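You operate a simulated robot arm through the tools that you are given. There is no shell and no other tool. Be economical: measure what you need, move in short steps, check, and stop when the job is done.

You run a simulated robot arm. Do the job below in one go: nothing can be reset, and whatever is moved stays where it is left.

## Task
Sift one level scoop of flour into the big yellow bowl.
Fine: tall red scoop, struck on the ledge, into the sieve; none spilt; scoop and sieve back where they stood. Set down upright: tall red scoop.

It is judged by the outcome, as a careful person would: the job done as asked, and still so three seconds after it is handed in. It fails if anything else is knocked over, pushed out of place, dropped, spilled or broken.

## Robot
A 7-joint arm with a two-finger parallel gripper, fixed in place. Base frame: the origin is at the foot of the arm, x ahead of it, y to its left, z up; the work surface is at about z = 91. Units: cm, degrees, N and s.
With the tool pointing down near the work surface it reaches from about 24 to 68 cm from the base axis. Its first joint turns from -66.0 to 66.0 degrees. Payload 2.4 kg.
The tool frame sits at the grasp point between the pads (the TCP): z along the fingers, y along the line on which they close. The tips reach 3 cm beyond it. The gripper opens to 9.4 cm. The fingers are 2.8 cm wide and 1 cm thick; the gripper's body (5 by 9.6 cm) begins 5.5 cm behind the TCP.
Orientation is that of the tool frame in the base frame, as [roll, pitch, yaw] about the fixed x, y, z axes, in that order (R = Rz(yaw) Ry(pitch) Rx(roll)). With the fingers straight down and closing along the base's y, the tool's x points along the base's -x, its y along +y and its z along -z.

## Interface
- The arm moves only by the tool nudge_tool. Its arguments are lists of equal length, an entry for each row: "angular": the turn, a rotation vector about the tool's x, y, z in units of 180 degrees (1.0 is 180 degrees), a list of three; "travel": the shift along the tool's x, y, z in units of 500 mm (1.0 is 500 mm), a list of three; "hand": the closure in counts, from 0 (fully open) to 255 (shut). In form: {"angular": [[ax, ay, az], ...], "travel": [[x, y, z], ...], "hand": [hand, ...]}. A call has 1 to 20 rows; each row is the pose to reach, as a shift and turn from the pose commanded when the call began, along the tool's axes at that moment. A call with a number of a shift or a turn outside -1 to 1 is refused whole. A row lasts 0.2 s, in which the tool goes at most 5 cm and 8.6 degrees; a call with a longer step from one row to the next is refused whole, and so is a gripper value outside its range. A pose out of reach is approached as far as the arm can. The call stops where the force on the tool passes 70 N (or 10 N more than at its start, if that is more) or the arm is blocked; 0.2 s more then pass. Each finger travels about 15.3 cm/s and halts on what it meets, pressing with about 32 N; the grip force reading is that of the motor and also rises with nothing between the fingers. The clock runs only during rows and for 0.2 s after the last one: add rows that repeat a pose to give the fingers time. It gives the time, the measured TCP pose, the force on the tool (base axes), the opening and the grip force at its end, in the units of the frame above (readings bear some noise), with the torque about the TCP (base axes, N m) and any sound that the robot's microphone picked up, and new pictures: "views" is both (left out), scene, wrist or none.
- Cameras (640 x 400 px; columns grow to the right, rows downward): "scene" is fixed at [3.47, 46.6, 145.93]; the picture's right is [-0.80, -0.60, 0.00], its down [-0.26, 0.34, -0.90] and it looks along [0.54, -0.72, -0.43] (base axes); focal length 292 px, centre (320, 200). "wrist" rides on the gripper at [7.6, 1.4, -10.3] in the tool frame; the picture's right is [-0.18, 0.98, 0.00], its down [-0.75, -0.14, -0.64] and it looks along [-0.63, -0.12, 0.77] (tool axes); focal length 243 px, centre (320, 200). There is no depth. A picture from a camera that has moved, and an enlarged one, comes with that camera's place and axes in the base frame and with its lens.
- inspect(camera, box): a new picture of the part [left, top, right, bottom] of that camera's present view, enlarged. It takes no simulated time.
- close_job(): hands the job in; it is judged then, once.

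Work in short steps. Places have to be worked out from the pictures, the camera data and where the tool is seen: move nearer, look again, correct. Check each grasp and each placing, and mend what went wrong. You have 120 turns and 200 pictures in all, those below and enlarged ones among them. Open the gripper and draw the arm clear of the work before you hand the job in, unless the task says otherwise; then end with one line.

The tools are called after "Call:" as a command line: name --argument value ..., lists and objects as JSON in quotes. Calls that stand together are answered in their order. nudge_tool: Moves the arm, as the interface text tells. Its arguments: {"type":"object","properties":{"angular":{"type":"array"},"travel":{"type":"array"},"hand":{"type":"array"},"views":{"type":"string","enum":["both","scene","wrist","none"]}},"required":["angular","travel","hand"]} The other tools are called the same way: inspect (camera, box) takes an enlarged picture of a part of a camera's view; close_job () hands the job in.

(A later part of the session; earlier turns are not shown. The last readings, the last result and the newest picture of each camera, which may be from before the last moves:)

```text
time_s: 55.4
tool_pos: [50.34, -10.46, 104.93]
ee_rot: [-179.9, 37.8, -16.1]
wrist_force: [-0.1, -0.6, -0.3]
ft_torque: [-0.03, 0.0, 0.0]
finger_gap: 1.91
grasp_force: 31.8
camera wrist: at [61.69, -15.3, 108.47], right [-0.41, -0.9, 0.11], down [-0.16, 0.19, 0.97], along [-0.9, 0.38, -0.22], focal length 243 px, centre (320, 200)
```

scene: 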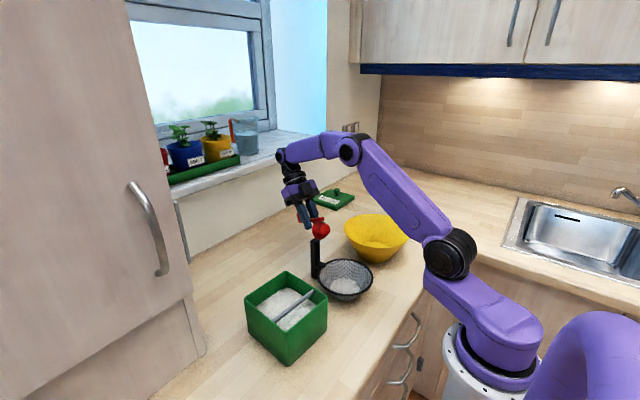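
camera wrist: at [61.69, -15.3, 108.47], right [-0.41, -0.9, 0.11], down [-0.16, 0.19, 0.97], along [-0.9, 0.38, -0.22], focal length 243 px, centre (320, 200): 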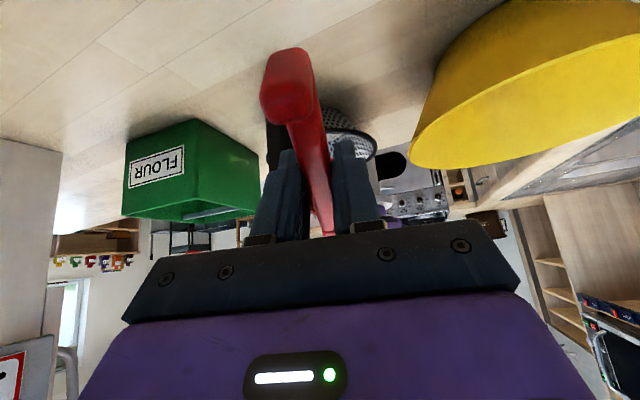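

Held firmly. I'll swing the hand up to nearly horizontal (+117°) in the air while moving out to about (62.5,-18.5,116), which brings the scoop close to upright.

Call:
nudge_tool --angular '[[0, 0.0433, 0], [0, 0.0867, 0], [0, 0.13, 0], [0, 0.1733, 0], [0, 0.2167, 0], [0, 0.26, 0], [0, 0.3033, 0], [0, 0.3467, 0], [0, 0.39, 0], [0, 0.4333, 0], [0, 0.4767, 0], [0, 0.52, 0], [0, 0.5633, 0], [0, 0.6067, 0], [0, 0.65, 0], [0, 0.65, 0]]' --travel '[[0.0056, 0.0058, -0.023], [0.0112, 0.0115, -0.046], [0.0168, 0.0173, -0.069], [0.0224, 0.023, -0.092], [0.028, 0.0288, -0.115], [0.0336, 0.0346, -0.138], [0.0392, 0.0403, -0.161], [0.0448, 0.0461, -0.184], [0.0504, 0.0518, -0.207], [0.056, 0.0576, -0.23], [0.0616, 0.0634, -0.253], [0.0672, 0.0691, -0.276], [0.0728, 0.0749, -0.299], [0.0784, 0.0806, -0.322], [0.084, 0.0864, -0.345], [0.084, 0.0864, -0.345]]' --hand '[255, 255, 255, 255, 255, 255, 255, 255, 255, 255, 255, 255, 255, 255, 255, 255]'

Call:
inspect --camera "scene" --box '[270, 100, 410, 220]'

```text
time_s: 58.8
tool_pos: [62.33, -18.46, 116.07]
ee_rot: [-179.6, -79.4, -16.5]
wrist_force: [-0.2, 0.0, -0.8]
ft_torque: [0.01, 0.06, -0.02]
finger_gap: 1.93
grasp_force: 31.1
camera wrist: at [53.7, -17.57, 125.46], right [-0.3, -0.93, -0.18], down [-0.7, 0.35, -0.62], along [0.65, -0.06, -0.76], focal length 243 px, centre (320, 200)
```

scene: 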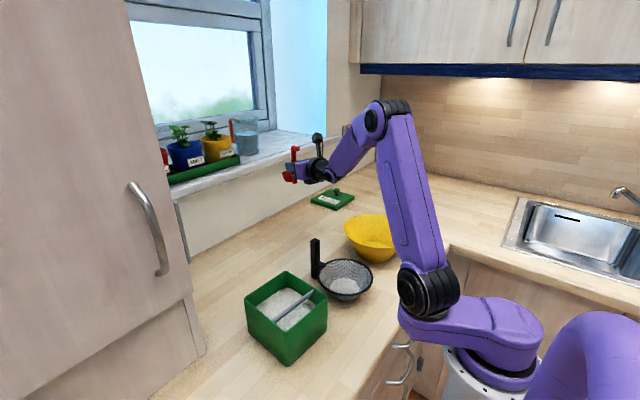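
wrist: 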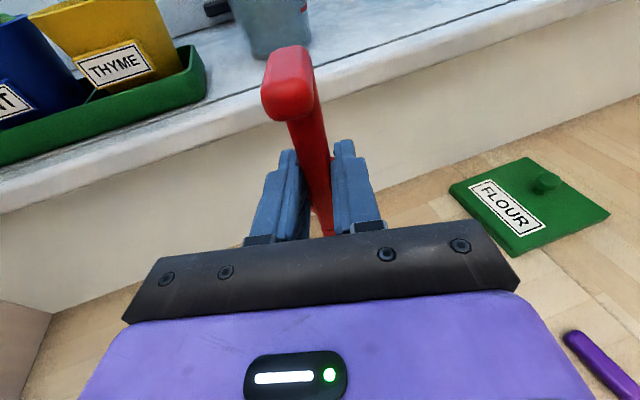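

```text
3.33 times, centred on (340, 160) of scene
camera zoom: at [3.47, 46.6, 145.93], right [-0.8, -0.6, 0.0], down [-0.26, 0.34, -0.9], along [0.54, -0.72, -0.43], focal length 972 px, centre (253, 333)
```

zoom: 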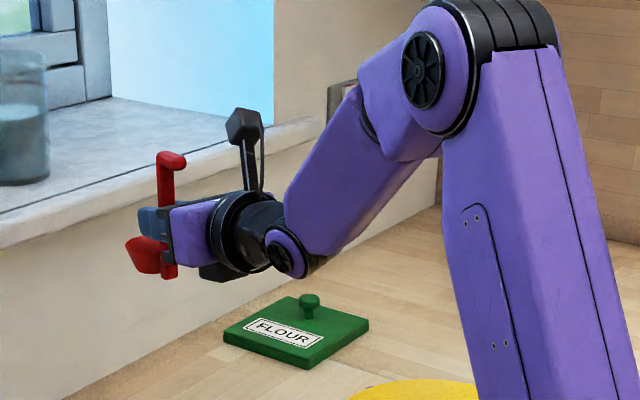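

The scoop is essentially upright in a near-horizontal hand. I'll lower straight down 14.5 cm and look before touching down.

Call:
nudge_tool --angular '[[0, 0, 0], [0, 0, 0], [0, 0, 0], [0, 0, 0], [0, 0, 0], [0, 0, 0]]' --travel '[[-0.059, 0, 0.0115], [-0.118, 0, 0.023], [-0.177, 0, 0.0345], [-0.236, 0, 0.046], [-0.285, 0, 0.0554], [-0.285, 0, 0.0554]]' --hand '[255, 255, 255, 255, 255, 255]'

Call:
inspect --camera "scene" --box '[270, 160, 380, 250]'

```text
time_s: 60.2
tool_pos: [62.41, -18.36, 101.54]
ee_rot: [-179.5, -79.4, -16.5]
wrist_force: [1.0, 0.7, -0.8]
ft_torque: [0.03, 0.05, 0.0]
finger_gap: 1.94
grasp_force: 32.0
camera wrist: at [53.74, -17.5, 110.95], right [-0.3, -0.93, -0.18], down [-0.7, 0.35, -0.62], along [0.64, -0.06, -0.76], focal length 243 px, centre (320, 200)
```

scene: 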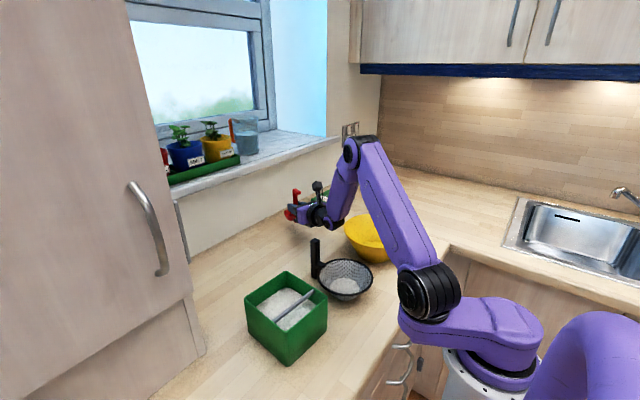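
wrist: 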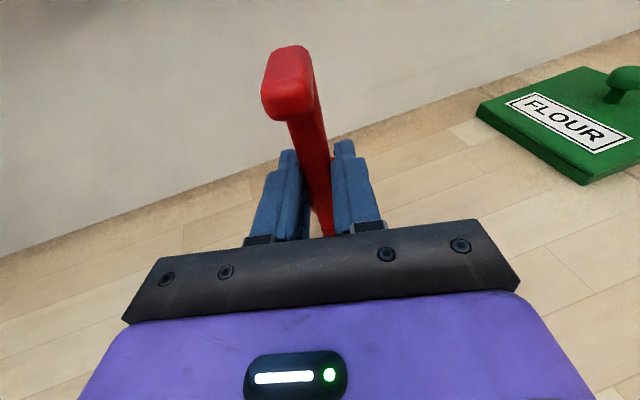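

```text
4.44 times, centred on (325, 205) of scene
camera zoom: at [3.47, 46.6, 145.93], right [-0.8, -0.6, 0.0], down [-0.26, 0.34, -0.9], along [0.54, -0.72, -0.43], focal length 1296 px, centre (298, 178)
```

zoom: 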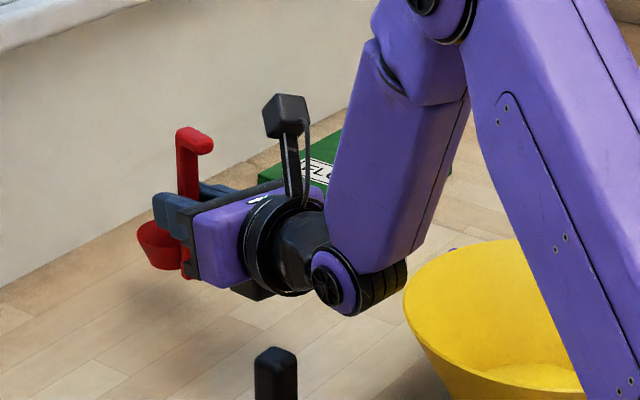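

The stem looks vertical. I'll shift out 2 cm more for wrist-to-bowl clearance and go 2 cm lower.

Call:
nudge_tool --angular '[[0, 0, 0], [0, 0, 0], [0, 0, 0], [0, 0, 0]]' --travel '[[0.004, 0, 0.0195], [0.0076, 0, 0.0393], [-0.0316, 0, 0.047], [-0.0316, 0, 0.047]]' --hand '[255, 255, 255, 255]' --views "none"

Call:
inspect --camera "scene" --box '[270, 160, 380, 250]'

```text
time_s: 61.2
tool_pos: [64.43, -19.04, 99.6]
ee_rot: [-179.5, -79.2, -16.6]
wrist_force: [-0.6, 1.2, -0.4]
ft_torque: [0.0, 0.0, -0.02]
finger_gap: 1.93
grasp_force: 31.9
```

```text
4.44 times, centred on (325, 205) of scene
camera zoom: at [3.47, 46.6, 145.93], right [-0.8, -0.6, 0.0], down [-0.26, 0.34, -0.9], along [0.54, -0.72, -0.43], focal length 1296 px, centre (298, 178)
```

zoom: 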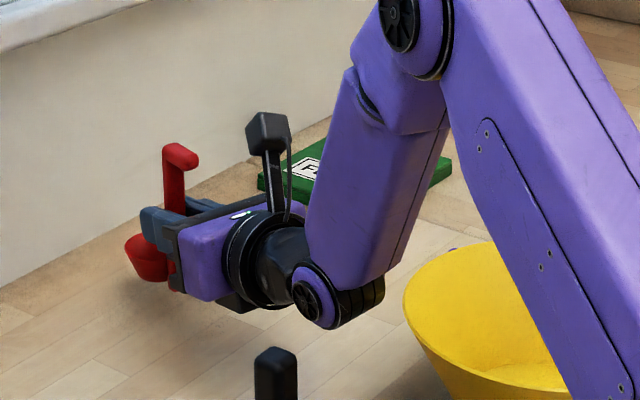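

Now I'll feel downward in small steps for touchdown.

Call:
nudge_tool --angular '[[0, 0, 0], [0, 0, 0], [0, 0, 0]]' --travel '[[-0.008, 0, 0.0015], [-0.016, 0, 0.003], [-0.016, 0, 0.003]]' --hand '[255, 255, 255]' --views "none"

Call:
nudge_tool --angular '[[0, 0, 0], [0, 0, 0]]' --travel '[[-0.004, 0, 0.0008], [-0.006, 0, 0.0012]]' --hand '[255, 255]' --views "none"

Call:
nudge_tool --angular '[[0, 0, 0], [0, 0, 0]]' --travel '[[-0.004, 0, 0.0008], [-0.006, 0, 0.0012]]' --hand '[255, 255]' --views "none"

Call:
inspect --camera "scene" --box '[270, 180, 350, 240]'

```text
time_s: 62.0
tool_pos: [64.45, -18.98, 98.79]
ee_rot: [-179.5, -79.2, -16.6]
wrist_force: [0.6, 0.1, -0.8]
ft_torque: [-0.01, 0.01, 0.0]
finger_gap: 1.91
grasp_force: 31.9
```

```text
time_s: 62.6
tool_pos: [64.53, -19.01, 98.45]
ee_rot: [-179.4, -79.2, -16.5]
wrist_force: [0.4, -0.1, -0.4]
ft_torque: [-0.03, -0.01, 0.0]
finger_gap: 1.92
grasp_force: 31.3
```

```text
time_s: 63.2
tool_pos: [64.48, -19.1, 98.09]
ee_rot: [-179.5, -79.3, -16.7]
wrist_force: [1.1, -0.3, -2.0]
ft_torque: [-0.02, -0.01, 0.0]
finger_gap: 1.92
grasp_force: 31.9
```

```text
6.67 times, centred on (310, 210) of scene
camera zoom: at [3.47, 46.6, 145.93], right [-0.8, -0.6, 0.0], down [-0.26, 0.34, -0.9], along [0.54, -0.72, -0.43], focal length 1943 px, centre (387, 133)
```

zoom: 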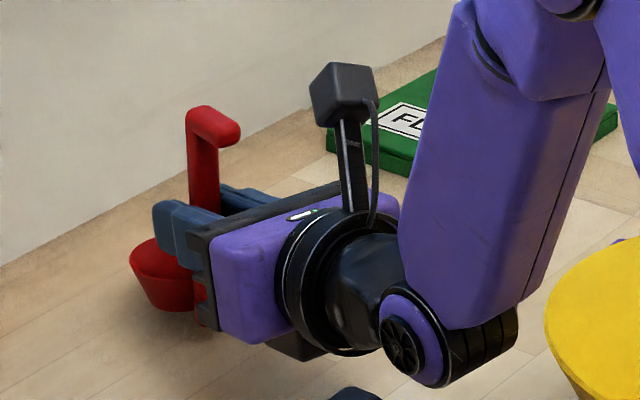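

Call:
nudge_tool --angular '[[0, 0, 0], [0, 0, 0]]' --travel '[[-0.004, 0, 0.0008], [-0.006, 0, 0.0012]]' --hand '[255, 255]' --views "none"

Call:
nudge_tool --angular '[[0, 0, 0], [0, 0, 0]]' --travel '[[-0.004, 0, 0.0008], [-0.006, 0, 0.0012]]' --hand '[255, 255]' --views "none"

Call:
nudge_tool --angular '[[0, 0, 0], [0, 0, 0]]' --travel '[[-0.004, 0, 0.0008], [-0.006, 0, 0.0012]]' --hand '[255, 255]' --views "none"

Call:
inspect --camera "scene" --box '[270, 180, 350, 240]'

```text
time_s: 63.8
tool_pos: [64.4, -18.96, 97.84]
ee_rot: [-179.6, -79.1, -16.6]
wrist_force: [-0.2, 0.3, -0.9]
ft_torque: [0.02, 0.03, 0.0]
finger_gap: 1.93
grasp_force: 32.2
```

```text
time_s: 64.4
tool_pos: [64.46, -19.03, 97.58]
ee_rot: [-179.5, -79.3, -16.4]
wrist_force: [-0.5, -0.2, 0.1]
ft_torque: [0.0, 0.03, 0.01]
finger_gap: 1.92
grasp_force: 32.2
```

```text
time_s: 65.0
tool_pos: [64.51, -19.02, 97.3]
ee_rot: [-179.5, -79.3, -16.5]
wrist_force: [0.1, 0.6, -0.1]
ft_torque: [0.0, -0.03, -0.01]
finger_gap: 1.93
grasp_force: 32.3
```

```text
6.67 times, centred on (310, 210) of scene
camera zoom: at [3.47, 46.6, 145.93], right [-0.8, -0.6, 0.0], down [-0.26, 0.34, -0.9], along [0.54, -0.72, -0.43], focal length 1943 px, centre (387, 133)
```

zoom: 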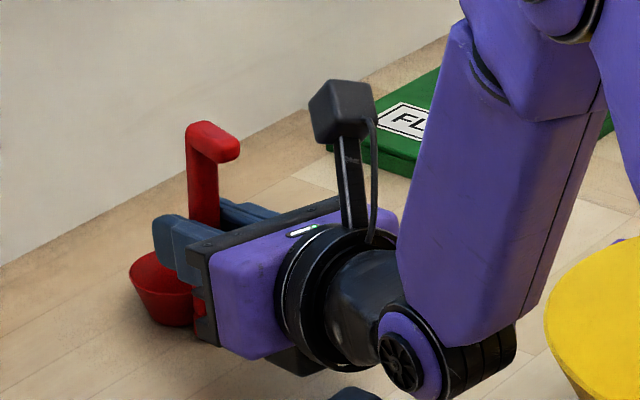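

Call:
nudge_tool --angular '[[0, 0, 0], [0, 0, 0]]' --travel '[[-0.004, 0, 0.0008], [-0.006, 0, 0.0012]]' --hand '[255, 255]' --views "none"

Call:
nudge_tool --angular '[[0, 0, 0], [0, 0, 0]]' --travel '[[-0.004, 0, 0.0008], [-0.006, 0, 0.0012]]' --hand '[255, 255]' --views "none"

Call:
inspect --camera "scene" --box '[270, 180, 350, 240]'

```text
time_s: 65.6
tool_pos: [64.44, -19.01, 97.39]
ee_rot: [-179.7, -79.7, -16.4]
wrist_force: [-3.1, 0.9, 12.6]
ft_torque: [-0.06, -0.22, 0.03]
finger_gap: 1.92
grasp_force: 32.2
```

```text
time_s: 66.2
tool_pos: [64.49, -19.01, 97.25]
ee_rot: [-179.9, -80.1, -16.0]
wrist_force: [-6.8, 1.9, 26.8]
ft_torque: [-0.15, -0.43, -0.02]
finger_gap: 1.94
grasp_force: 31.9
```

```text
6.67 times, centred on (310, 210) of scene
camera zoom: at [3.39, 46.62, 145.92], right [-0.8, -0.6, 0.0], down [-0.26, 0.34, -0.9], along [0.54, -0.72, -0.43], focal length 1943 px, centre (387, 133)
```

zoom: 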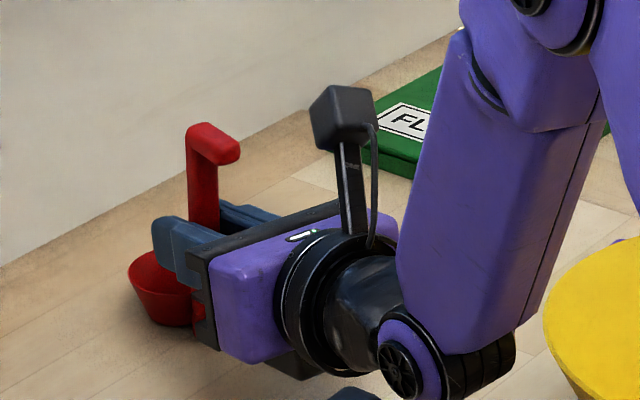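

Touchdown is at z≈97.3. The torque shows the contact at the stem-side edge of the base, so the scoop leans slightly toward the robot. I'll ease up and rotate -3° to flatten it.

Call:
nudge_tool --angular '[[0, 0, 0], [0, -0.0167, 0], [0, -0.0167, 0]]' --travel '[[0.012, 0, -0.0023], [0.012, 0, -0.0023], [0.007, 0, -0.0013]]' --hand '[255, 255, 255]' --views "none"

Call:
nudge_tool --angular '[[0, 0, 0], [0, 0, 0]]' --travel '[[-0.002, 0, 0.0004], [-0.004, 0, 0.0008]]' --hand '[255, 255]' --views "none"

Call:
nudge_tool --angular '[[0, 0, 0], [0, 0, 0]]' --travel '[[-0.002, 0, 0.0004], [-0.004, 0, 0.0008]]' --hand '[255, 255]' --views "none"

```text
time_s: 67.0
tool_pos: [64.58, -19.0, 97.36]
ee_rot: [-179.7, -76.8, -16.3]
wrist_force: [-4.5, 2.0, 20.6]
ft_torque: [-0.22, -0.71, 0.04]
finger_gap: 1.92
grasp_force: 31.6
```

```text
time_s: 67.6
tool_pos: [64.42, -19.04, 97.13]
ee_rot: [-179.7, -77.0, -16.2]
wrist_force: [-6.3, 1.8, 25.0]
ft_torque: [-0.17, -0.62, -0.01]
finger_gap: 1.92
grasp_force: 31.8
```

```text
time_s: 68.2
tool_pos: [64.57, -19.09, 97.0]
ee_rot: [-179.7, -76.8, -16.3]
wrist_force: [-8.3, 1.8, 25.6]
ft_torque: [-0.17, -0.51, 0.03]
finger_gap: 1.92
grasp_force: 31.5
```

The contact centre moved under the cup, so the base is nearly flat. I'll ease the load off and open the fingers slowly.

Call:
nudge_tool --angular '[[0, 0, 0], [0, 0, 0]]' --travel '[[0.005, 0, -0.001], [0.007, 0, -0.0014]]' --hand '[255, 255]' --views "none"

Call:
nudge_tool --angular '[[0, 0, 0], [0, 0, 0], [0, 0, 0], [0, 0, 0]]' --travel '[[0, 0, 0], [0, 0, 0], [0, 0, 0], [0, 0, 0]]' --hand '[215, 200, 190, 190]'

Call:
inspect --camera "scene" --box '[270, 180, 350, 240]'

```text
time_s: 68.8
tool_pos: [64.5, -19.08, 96.86]
ee_rot: [-179.6, -76.2, -16.5]
wrist_force: [4.1, -0.4, 11.4]
ft_torque: [-0.2, -0.67, 0.0]
finger_gap: 1.93
grasp_force: 31.9
```

```text
time_s: 69.8
tool_pos: [64.5, -18.99, 97.0]
ee_rot: [-179.6, -76.2, -16.5]
wrist_force: [0.1, -0.7, 0.5]
ft_torque: [-0.03, 0.04, 0.01]
finger_gap: 2.39
grasp_force: 0.0
camera wrist: at [56.22, -18.24, 106.74], right [-0.31, -0.93, -0.18], down [-0.73, 0.36, -0.58], along [0.6, -0.05, -0.8], focal length 243 px, centre (320, 200)
```

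scene: 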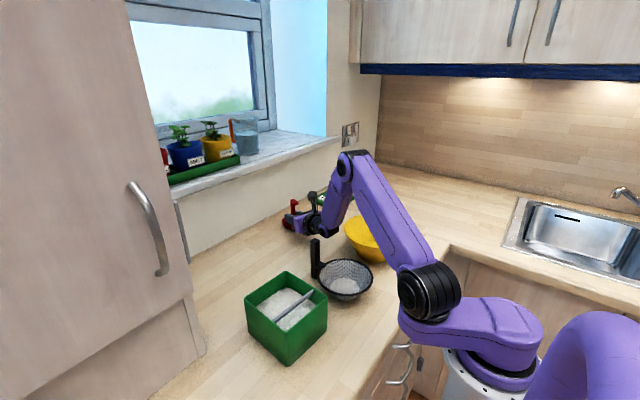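
wrist: 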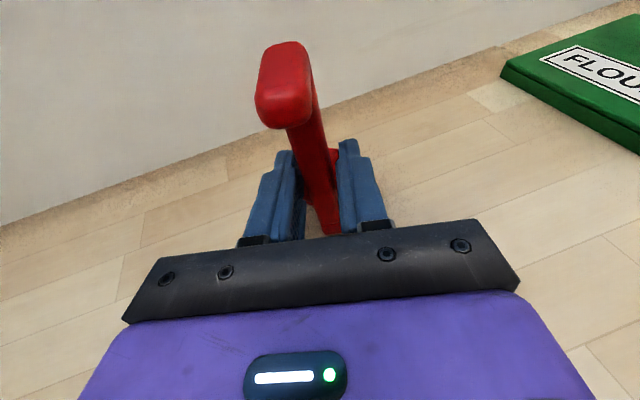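

```text
6.67 times, centred on (310, 210) of scene
camera zoom: at [3.47, 46.6, 145.93], right [-0.8, -0.6, 0.0], down [-0.26, 0.34, -0.9], along [0.54, -0.72, -0.43], focal length 1943 px, centre (387, 133)
```

zoom: 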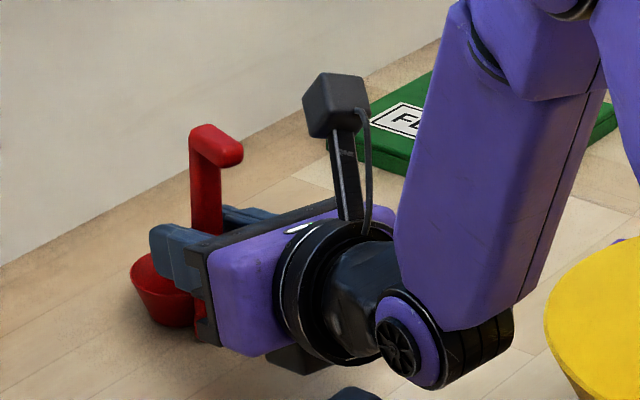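

The scoop is standing upright on its base by itself. I'll open wider and back out, moving back and up so the palm clears the hook and the wrist clears the bowl.

Call:
nudge_tool --angular '[[0, 0, 0], [0, 0, 0], [0, 0, 0], [0, 0, 0], [0, 0, 0], [0, 0, 0], [0, 0, 0], [0, 0, 0], [0, 0, 0]]' --travel '[[0, 0, 0], [0, 0, 0], [0.0146, 0, -0.0242], [0.0291, 0, -0.0485], [0.0631, 0, -0.0776], [0.1407, 0, -0.0969], [0.2183, 0, -0.1163], [0.2958, 0, -0.1356], [0.2958, 0, -0.1356]]' --hand '[150, 100, 80, 80, 80, 80, 80, 80, 80]'

Call:
inspect --camera "scene" --box '[260, 170, 360, 245]'

```text
time_s: 71.8
tool_pos: [61.35, -18.23, 112.88]
ee_rot: [-179.6, -76.2, -16.5]
wrist_force: [0.4, -0.5, -0.2]
ft_torque: [-0.02, -0.02, -0.01]
finger_gap: 6.45
grasp_force: 0.1
camera wrist: at [53.24, -17.44, 122.74], right [-0.31, -0.93, -0.18], down [-0.73, 0.36, -0.58], along [0.6, -0.05, -0.8], focal length 243 px, centre (320, 200)
```

scene: 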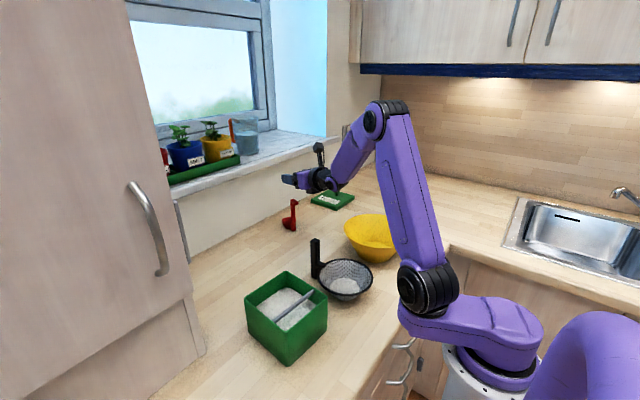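
wrist: 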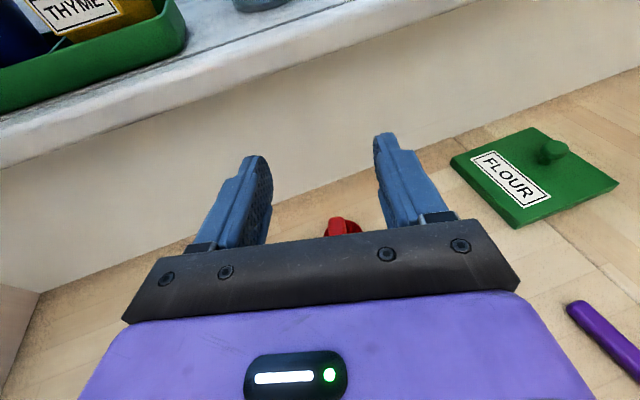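

```text
5.33 times, centred on (310, 208) of scene
camera zoom: at [3.47, 46.6, 145.93], right [-0.8, -0.6, 0.0], down [-0.26, 0.34, -0.9], along [0.54, -0.72, -0.43], focal length 1554 px, centre (373, 160)
```

zoom: 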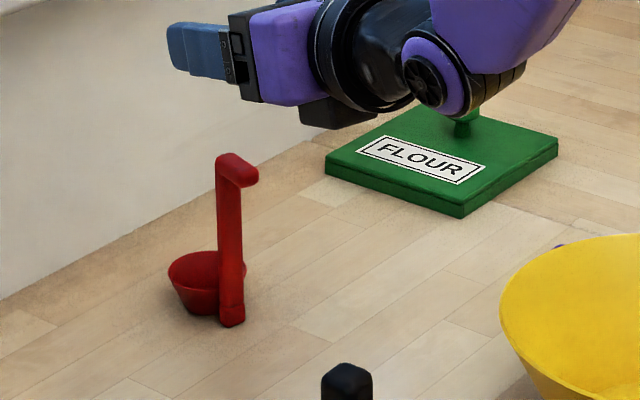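

The scoop stands upright at about (64.6,-19.1). I'll turn the hand back to pointing down, above the scoop, for a top grasp.

Call:
nudge_tool --angular '[[0, -0.0423, 0], [0, -0.0847, 0], [0, -0.127, 0], [0, -0.1693, 0], [0, -0.2117, 0], [0, -0.254, 0], [0, -0.2963, 0], [0, -0.3387, 0], [0, -0.381, 0], [0, -0.4233, 0], [0, -0.4233, 0]]' --travel '[[0.02, 0, 0], [0.04, 0, 0], [0.05, 0, 0.005], [0.05, 0, 0.01], [0.05, 0, 0.02], [0.05, 0, 0.03], [0.045, 0, 0.04], [0.04, 0, 0.05], [0.0367, 0, 0.0562], [0.0367, 0, 0.0562], [0.0367, 0, 0.0562]]' --hand '[60, 60, 60, 60, 60, 60, 60, 60, 60, 60, 60]'

Call:
inspect --camera "scene" --box '[260, 150, 360, 240]'

```text
time_s: 74.2
tool_pos: [62.83, -18.18, 113.95]
ee_rot: [180.0, -8.4, -16.1]
wrist_force: [0.8, -0.5, -0.2]
ft_torque: [-0.01, 0.0, 0.0]
finger_gap: 7.17
grasp_force: 0.0
out of reach, approached as far as the arm can: row 3, 9, 10, 11
camera wrist: at [68.31, -21.4, 125.16], right [-0.45, -0.89, -0.03], down [-0.77, 0.37, 0.53], along [-0.46, 0.26, -0.85], focal length 243 px, centre (320, 200)
```

scene: 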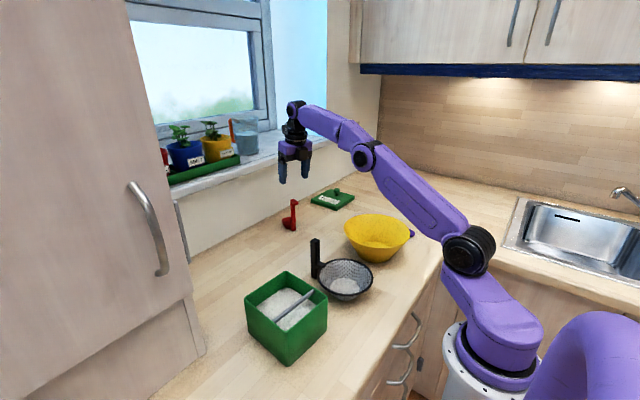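
wrist: 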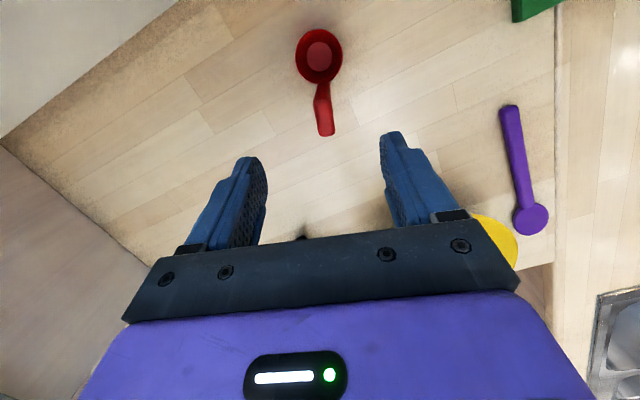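

```text
4.44 times, centred on (310, 195) of scene
camera zoom: at [3.47, 46.6, 145.93], right [-0.8, -0.6, 0.0], down [-0.26, 0.34, -0.9], along [0.54, -0.72, -0.43], focal length 1296 px, centre (364, 222)
```

zoom: 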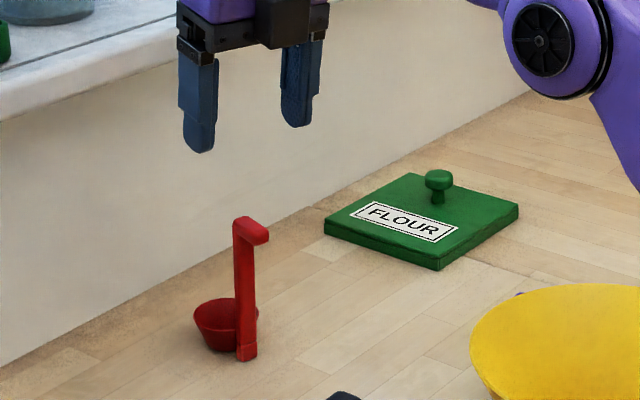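

The arm is near its reach limit here. The stem is at about (65.2,-19.3). I'll use a 15° outward tilt and line up 10 cm back along the approach axis.

Call:
nudge_tool --angular '[[0, 0.0367, 0], [0, 0.0367, 0], [0, 0.0367, 0]]' --travel '[[-0.0155, 0.0074, 0.03], [-0.0155, 0.0074, 0.0775], [-0.0155, 0.0074, 0.0775]]' --hand '[60, 60, 60]'

```text
time_s: 75.0
tool_pos: [62.7, -18.59, 110.0]
ee_rot: [-179.8, -15.1, -16.1]
wrist_force: [-0.1, -0.1, -0.7]
ft_torque: [-0.03, 0.01, 0.02]
finger_gap: 7.18
grasp_force: 0.0
camera wrist: at [66.7, -21.37, 121.88], right [-0.44, -0.9, -0.05], down [-0.82, 0.38, 0.42], along [-0.36, 0.23, -0.9], focal length 243 px, centre (320, 200)
```

scene: 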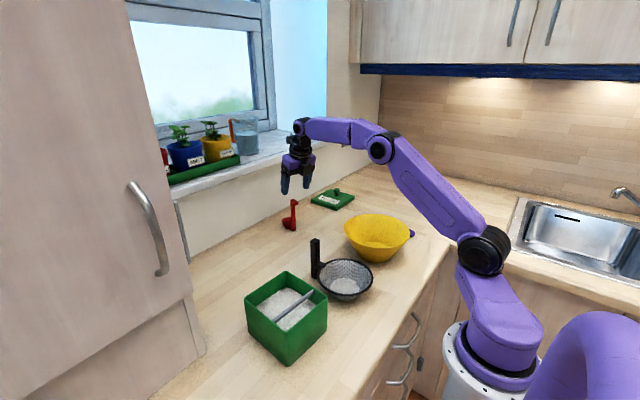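
wrist: 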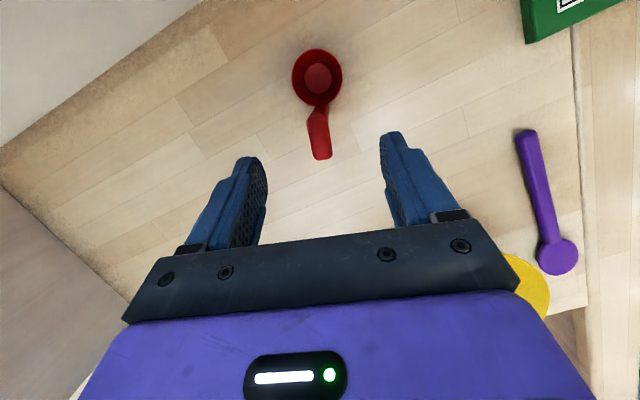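

Lined up. I'll move 10 cm along the approach axis and close.

Call:
nudge_tool --angular '[[0, 0, 0], [0, 0, 0], [0, 0, 0], [0, 0, 0], [0, 0, 0]]' --travel '[[0, 0, 0.05], [0, 0, 0.1], [0, 0, 0.15], [0, 0, 0.2], [0, 0, 0.2]]' --hand '[60, 60, 60, 60, 60]'

Call:
inspect --camera "scene" --box '[260, 150, 360, 240]'

```text
time_s: 76.2
tool_pos: [65.14, -19.26, 100.29]
ee_rot: [-179.9, -15.0, -16.0]
wrist_force: [-0.2, -0.1, 0.2]
ft_torque: [0.0, 0.01, 0.0]
finger_gap: 7.17
grasp_force: 0.1
camera wrist: at [69.25, -22.05, 112.12], right [-0.44, -0.9, -0.05], down [-0.82, 0.38, 0.43], along [-0.36, 0.23, -0.9], focal length 243 px, centre (320, 200)
```

scene: 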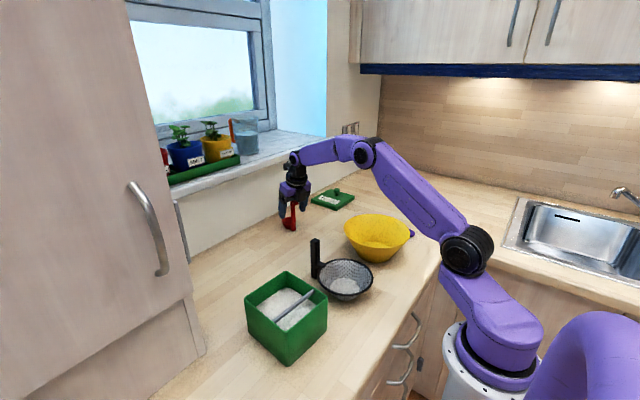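
wrist: 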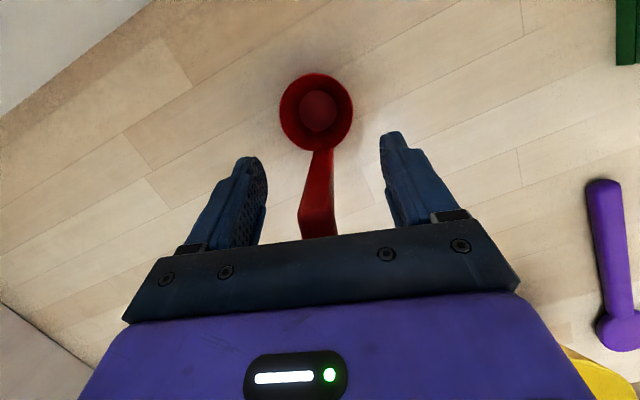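

```text
4.44 times, centred on (310, 195) of scene
camera zoom: at [3.47, 46.6, 145.93], right [-0.8, -0.6, 0.0], down [-0.26, 0.34, -0.9], along [0.54, -0.72, -0.43], focal length 1296 px, centre (364, 222)
```

zoom: 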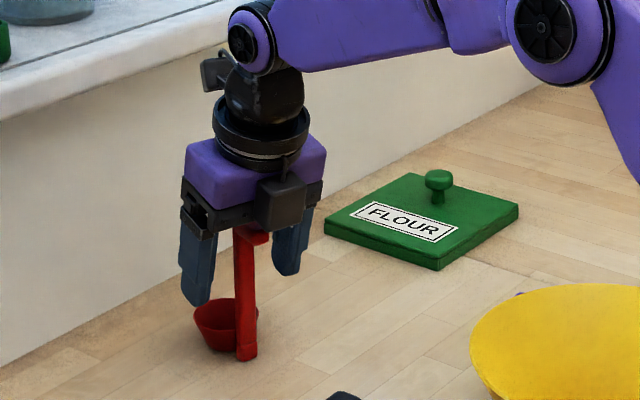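

Well centred. Closing gradually.

Call:
nudge_tool --angular '[[0, 0, 0], [0, 0, 0], [0, 0, 0], [0, 0, 0], [0, 0, 0]]' --travel '[[0, 0, 0], [0, 0, 0], [0, 0, 0], [0, 0, 0], [0, 0, 0]]' --hand '[120, 170, 192, 215, 255]' --views "none"

Call:
nudge_tool --angular '[[0, 0, 0], [0, 0, 0], [0, 0, 0], [0, 0, 0], [0, 0, 0], [0, 0, 0]]' --travel '[[0, 0, 0], [0, 0, -0.03], [0, 0, -0.08], [0, 0, -0.14], [0, 0, -0.2], [0, 0, -0.2]]' --hand '[255, 255, 255, 255, 255, 255]'

```text
time_s: 77.4
tool_pos: [65.13, -19.25, 100.31]
ee_rot: [-180.0, -15.0, -16.2]
wrist_force: [-0.9, -0.4, 0.8]
ft_torque: [0.01, -0.01, -0.02]
finger_gap: 1.99
grasp_force: 31.9
```

```text
time_s: 78.8
tool_pos: [62.67, -18.56, 110.17]
ee_rot: [-180.0, -15.0, -16.1]
wrist_force: [0.4, -0.8, 0.2]
ft_torque: [-0.02, 0.06, -0.03]
finger_gap: 1.96
grasp_force: 32.0
camera wrist: at [66.71, -21.32, 121.93], right [-0.44, -0.9, -0.05], down [-0.82, 0.38, 0.43], along [-0.36, 0.23, -0.9], focal length 243 px, centre (320, 200)
```

scene: 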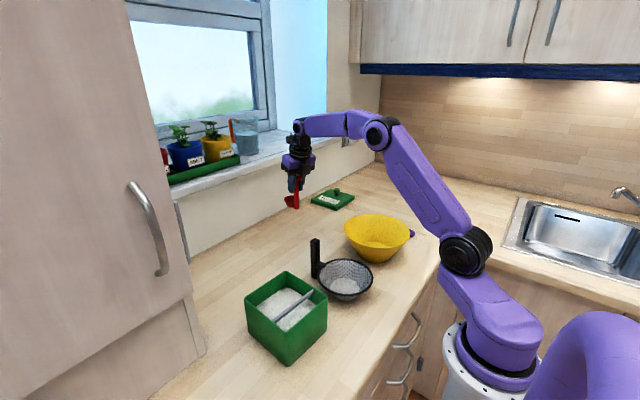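
wrist: 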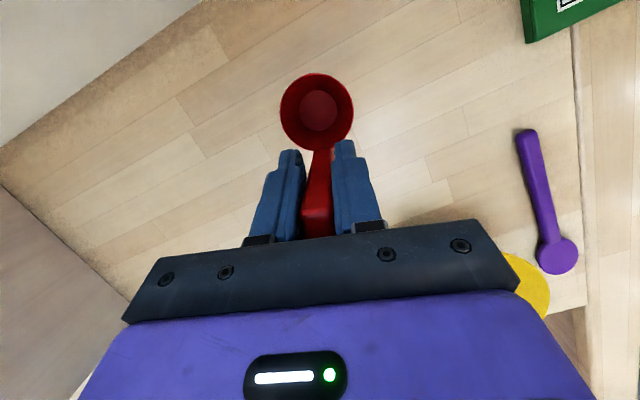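

The scoop is held upright. I'll carry it back toward home while yawing -168° so its hook will point outward again as it originally did.

Call:
nudge_tool --angular '[[-0.0121, 0, 0.0451], [-0.0242, 0, 0.0902], [-0.0363, 0, 0.1352], [-0.0483, 0, 0.1803], [-0.0604, 0, 0.2254], [-0.0725, 0, 0.2705], [-0.0846, 0, 0.3156], [-0.0967, 0, 0.3606], [-0.1088, 0, 0.4057], [-0.1209, 0, 0.4508], [-0.1329, 0, 0.4959], [-0.145, 0, 0.541], [-0.1571, 0, 0.586], [-0.1692, 0, 0.6311], [-0.1813, 0, 0.6762], [-0.1934, 0, 0.7213], [-0.2054, 0, 0.7664], [-0.2175, 0, 0.8114], [-0.2296, 0, 0.8565], [-0.2417, 0, 0.9016]]' --travel '[[-0.0124, -0.0152, -0.0094], [-0.0248, -0.0303, -0.0189], [-0.0373, -0.0455, -0.0283], [-0.0497, -0.0606, -0.0378], [-0.0621, -0.0758, -0.0472], [-0.0745, -0.091, -0.0566], [-0.0869, -0.1061, -0.0661], [-0.0994, -0.1213, -0.0755], [-0.1118, -0.1364, -0.085], [-0.1242, -0.1516, -0.0944], [-0.1366, -0.1668, -0.1038], [-0.149, -0.1819, -0.1133], [-0.1615, -0.1971, -0.1227], [-0.1739, -0.2122, -0.1322], [-0.1863, -0.2274, -0.1416], [-0.1987, -0.2426, -0.151], [-0.2111, -0.2577, -0.1605], [-0.2236, -0.2729, -0.1699], [-0.236, -0.288, -0.1794], [-0.2484, -0.3032, -0.1888]]' --hand '[255, 255, 255, 255, 255, 255, 255, 255, 255, 255, 255, 255, 255, 255, 255, 255, 255, 255, 255, 255]'

Call:
inspect --camera "scene" --box '[200, 130, 400, 330]'

```text
time_s: 83.0
tool_pos: [53.08, 0.04, 115.91]
ee_rot: [179.9, -14.9, 175.8]
wrist_force: [-0.1, 0.0, -0.4]
ft_torque: [0.01, 0.0, 0.0]
finger_gap: 1.94
grasp_force: 32.0
camera wrist: at [48.35, 1.65, 127.81], right [0.25, 0.97, -0.05], down [0.88, -0.21, 0.42], along [0.4, -0.15, -0.9], focal length 243 px, centre (320, 200)
```

scene: 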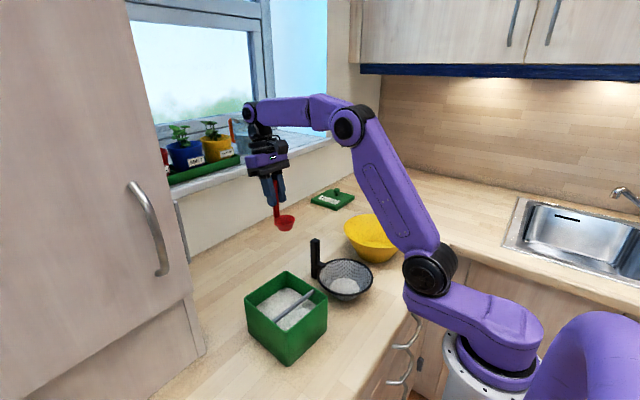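
wrist: 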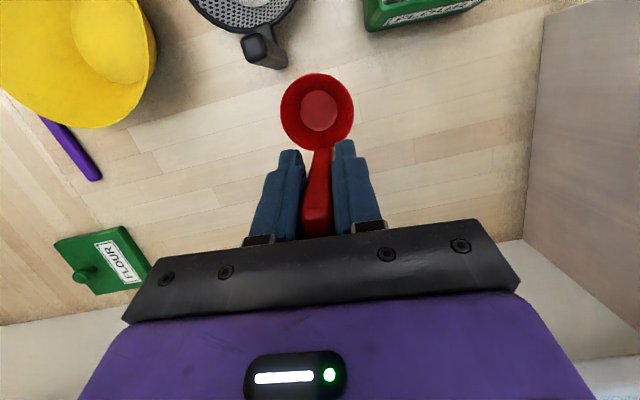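

```text
2.00 times, centred on (300, 230) of scene
camera zoom: at [3.47, 46.6, 145.93], right [-0.8, -0.6, 0.0], down [-0.26, 0.34, -0.9], along [0.54, -0.72, -0.43], focal length 583 px, centre (360, 140)
```

zoom: 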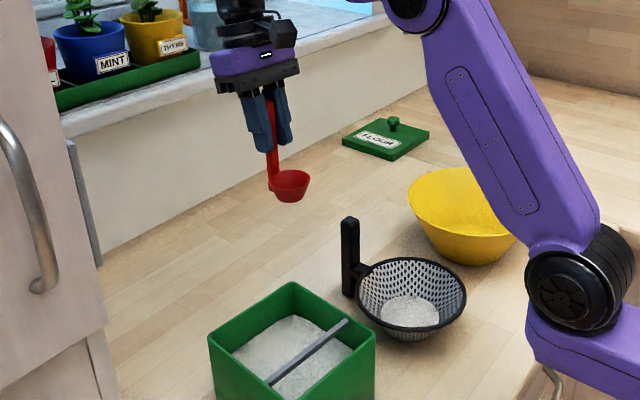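

The scoop hangs upright with its cup about 3.3 cm in front of the TCP. I'll carry it to above its original spot, with the cup at (49.1,15.05).

Call:
nudge_tool --angular '[[0, 0, 0], [0, 0, 0], [0, 0, 0], [0, 0, 0], [0, 0, 0], [0, 0, 0], [0, 0, 0], [0, 0, 0], [0, 0, 0], [0, 0, 0]]' --travel '[[0.0065, 0.0597, 0.0018], [0.0131, 0.1194, 0.0035], [0.0196, 0.179, 0.0053], [0.0262, 0.2387, 0.007], [0.0327, 0.2984, 0.0088], [0.0192, 0.2984, 0.059], [0.0058, 0.2984, 0.1092], [-0.0076, 0.2984, 0.1595], [-0.0191, 0.2984, 0.202], [-0.0191, 0.2984, 0.202]]' --hand '[255, 255, 255, 255, 255, 255, 255, 255, 255, 255]'

Call:
inspect --camera "scene" --box '[200, 210, 340, 330]'

```text
time_s: 85.2
tool_pos: [52.36, 14.99, 105.82]
ee_rot: [179.8, -15.1, 175.9]
wrist_force: [-0.3, 0.3, -0.8]
ft_torque: [0.0, 0.0, -0.02]
finger_gap: 1.96
grasp_force: 31.7
camera wrist: at [47.76, 16.67, 117.8], right [0.25, 0.97, -0.05], down [0.88, -0.21, 0.43], along [0.4, -0.15, -0.9], focal length 243 px, centre (320, 200)
```

scene: 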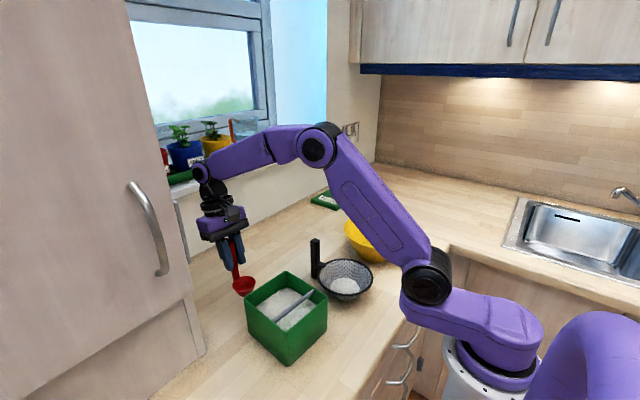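
wrist: 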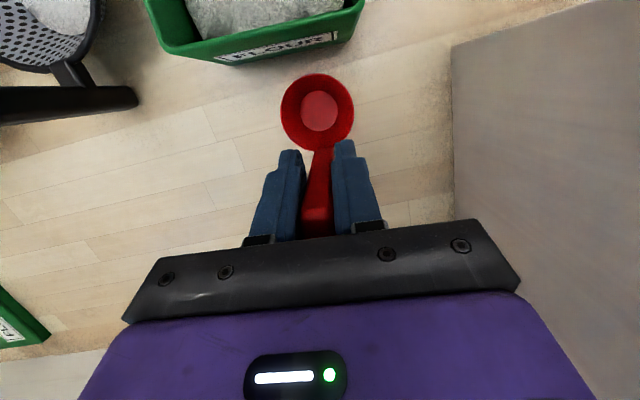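

```text
3.33 times, centred on (270, 270) of scene
camera zoom: at [3.47, 46.6, 145.93], right [-0.8, -0.6, 0.0], down [-0.26, 0.34, -0.9], along [0.54, -0.72, -0.43], focal length 972 px, centre (487, -33)
```

zoom: 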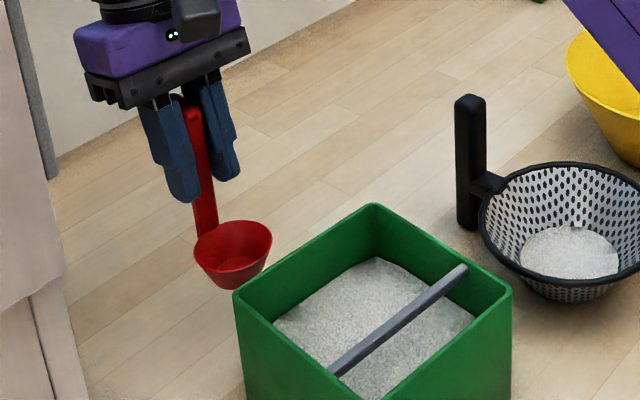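

I'll lower to just above contact, then feel down.

Call:
nudge_tool --angular '[[0, 0, 0], [0, 0, 0], [0, 0, 0], [0, 0, 0]]' --travel '[[-0.01, 0, 0.0386], [-0.02, 0, 0.0773], [-0.0265, 0, 0.0995], [-0.0265, 0, 0.0995]]' --hand '[255, 255, 255, 255]' --views "none"

Call:
nudge_tool --angular '[[0, 0, 0], [0, 0, 0]]' --travel '[[-0.001, 0, 0.0039], [-0.001, 0, 0.0039]]' --hand '[255, 255]' --views "none"

Call:
nudge_tool --angular '[[0, 0, 0], [0, 0, 0]]' --travel '[[-0.001, 0, 0.0039], [-0.001, 0, 0.0039]]' --hand '[255, 255]' --views "none"

```text
time_s: 86.2
tool_pos: [52.35, 14.92, 100.7]
ee_rot: [179.8, -15.0, 175.9]
wrist_force: [0.1, 0.4, 0.2]
ft_torque: [0.03, 0.0, -0.03]
finger_gap: 1.96
grasp_force: 32.1
```

```text
time_s: 86.8
tool_pos: [52.36, 15.07, 100.58]
ee_rot: [179.9, -15.1, 175.9]
wrist_force: [-0.8, -0.3, 0.0]
ft_torque: [-0.01, -0.02, 0.01]
finger_gap: 1.97
grasp_force: 32.1
```

```text
time_s: 87.4
tool_pos: [52.4, 15.05, 100.36]
ee_rot: [-180.0, -14.9, 175.9]
wrist_force: [-0.6, 0.0, -0.4]
ft_torque: [0.0, -0.01, 0.01]
finger_gap: 1.97
grasp_force: 31.8
```

Call:
nudge_tool --angular '[[0, 0, 0], [0, 0, 0]]' --travel '[[-0.0005, 0, 0.002], [-0.0005, 0, 0.002]]' --hand '[255, 255]' --views "none"

Call:
inspect --camera "scene" --box '[210, 240, 290, 310]'

```text
time_s: 88.0
tool_pos: [52.3, 15.05, 100.36]
ee_rot: [180.0, -15.0, 176.0]
wrist_force: [-0.3, -0.6, 4.9]
ft_torque: [0.01, 0.07, 0.01]
finger_gap: 1.96
grasp_force: 32.1
```

```text
5.71 times, centred on (250, 275) of scene
camera zoom: at [3.46, 46.6, 145.93], right [-0.8, -0.6, 0.0], down [-0.26, 0.34, -0.9], along [0.54, -0.72, -0.43], focal length 1666 px, centre (720, -229)
```

zoom: 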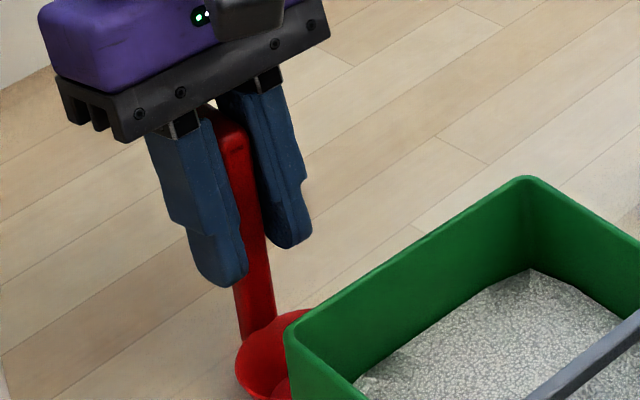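

Light contact, and the scoop stands on the counter. I'll release gradually, then withdraw along the tool axis.

Call:
nudge_tool --angular '[[0, 0, 0], [0, 0, 0], [0, 0, 0], [0, 0, 0], [0, 0, 0], [0, 0, 0], [0, 0, 0], [0, 0, 0], [0, 0, 0], [0, 0, 0]]' --travel '[[0, 0, 0], [0, 0, 0], [0, 0, 0], [0, 0, 0], [0, 0, -0.03], [0, 0, -0.08], [0, 0, -0.14], [0, 0, -0.2], [0, 0, -0.26], [0, 0, -0.26]]' --hand '[215, 190, 140, 60, 60, 60, 60, 60, 60, 60]'

Call:
inspect --camera "scene" --box '[200, 240, 300, 315]'

```text
time_s: 90.2
tool_pos: [55.58, 14.72, 112.89]
ee_rot: [179.8, -15.0, 175.9]
wrist_force: [0.5, -0.4, -0.1]
ft_torque: [0.01, -0.03, -0.05]
finger_gap: 7.19
grasp_force: 0.1
camera wrist: at [51.07, 16.41, 124.74], right [0.25, 0.97, -0.05], down [0.88, -0.21, 0.43], along [0.4, -0.15, -0.9], focal length 243 px, centre (320, 200)
```

scene: 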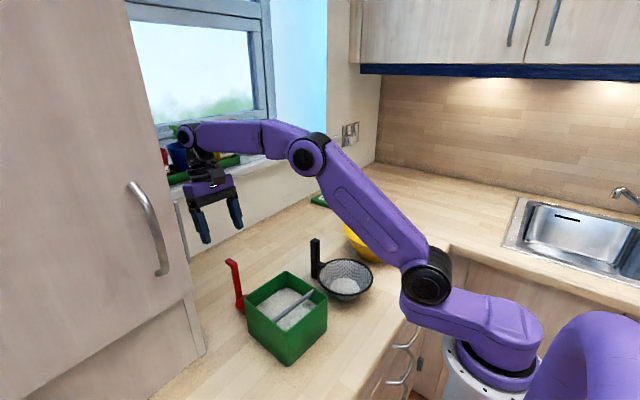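
wrist: 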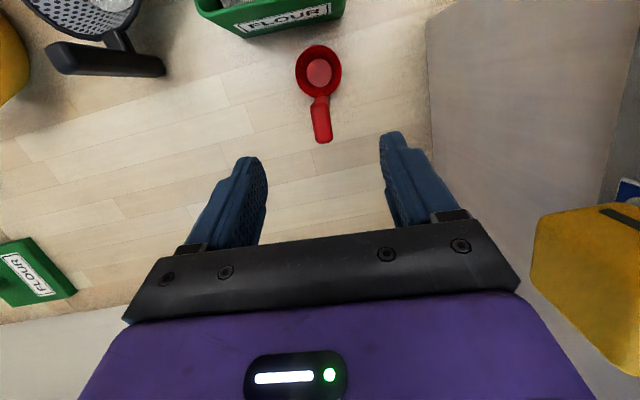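

```text
5.33 times, centred on (250, 278) of scene
camera zoom: at [3.47, 46.6, 145.93], right [-0.8, -0.6, 0.0], down [-0.26, 0.34, -0.9], along [0.54, -0.72, -0.43], focal length 1554 px, centre (693, -213)
```

zoom: 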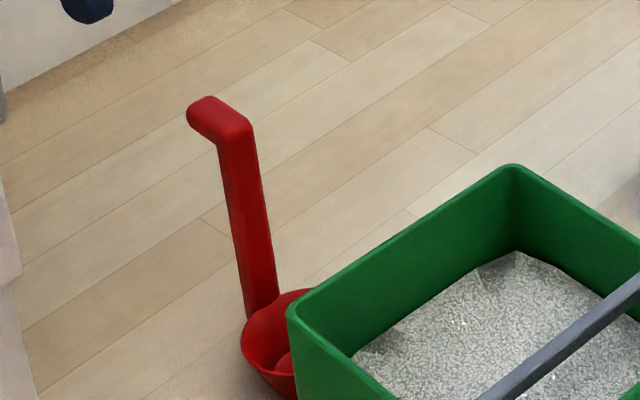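

The scoop is back upright on its original spot. Next is the sieve: I'll level the hand and move up toward the sieve post to measure it.

Call:
nudge_tool --angular '[[0, -0.0167, 0], [0, -0.0333, 0], [0, -0.05, 0], [0, -0.0667, 0], [0, -0.0833, 0], [0, -0.0833, 0]]' --travel '[[0.0375, -0.0411, -0.0272], [0.0751, -0.0823, -0.0544], [0.1126, -0.1234, -0.0816], [0.1502, -0.1646, -0.1088], [0.1877, -0.2057, -0.136], [0.1877, -0.2057, -0.136]]' --hand '[60, 60, 60, 60, 60, 60]' --views "wrist"

Call:
inspect --camera "scene" --box '[290, 220, 400, 310]'

```text
time_s: 91.6
tool_pos: [47.67, 5.06, 121.79]
ee_rot: [179.9, 0.0, 176.0]
wrist_force: [-0.1, 0.0, 0.1]
ft_torque: [0.03, -0.03, 0.01]
finger_gap: 7.19
grasp_force: 0.0
camera wrist: at [40.12, 6.9, 132.01], right [0.25, 0.97, 0.0], down [0.74, -0.2, 0.64], along [0.62, -0.16, -0.77], focal length 243 px, centre (320, 200)
```

wrist: 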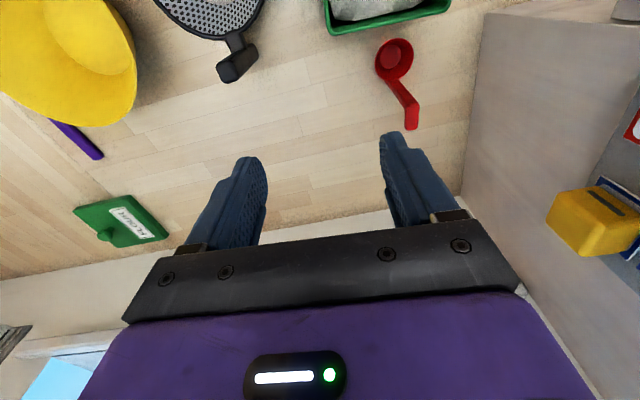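

```text
4.44 times, centred on (345, 265) of scene
camera zoom: at [3.47, 46.6, 145.93], right [-0.8, -0.6, 0.0], down [-0.26, 0.34, -0.9], along [0.54, -0.72, -0.43], focal length 1296 px, centre (209, -89)
```

zoom: 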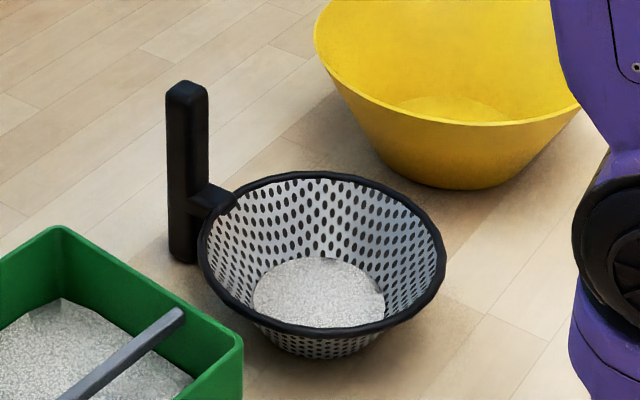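

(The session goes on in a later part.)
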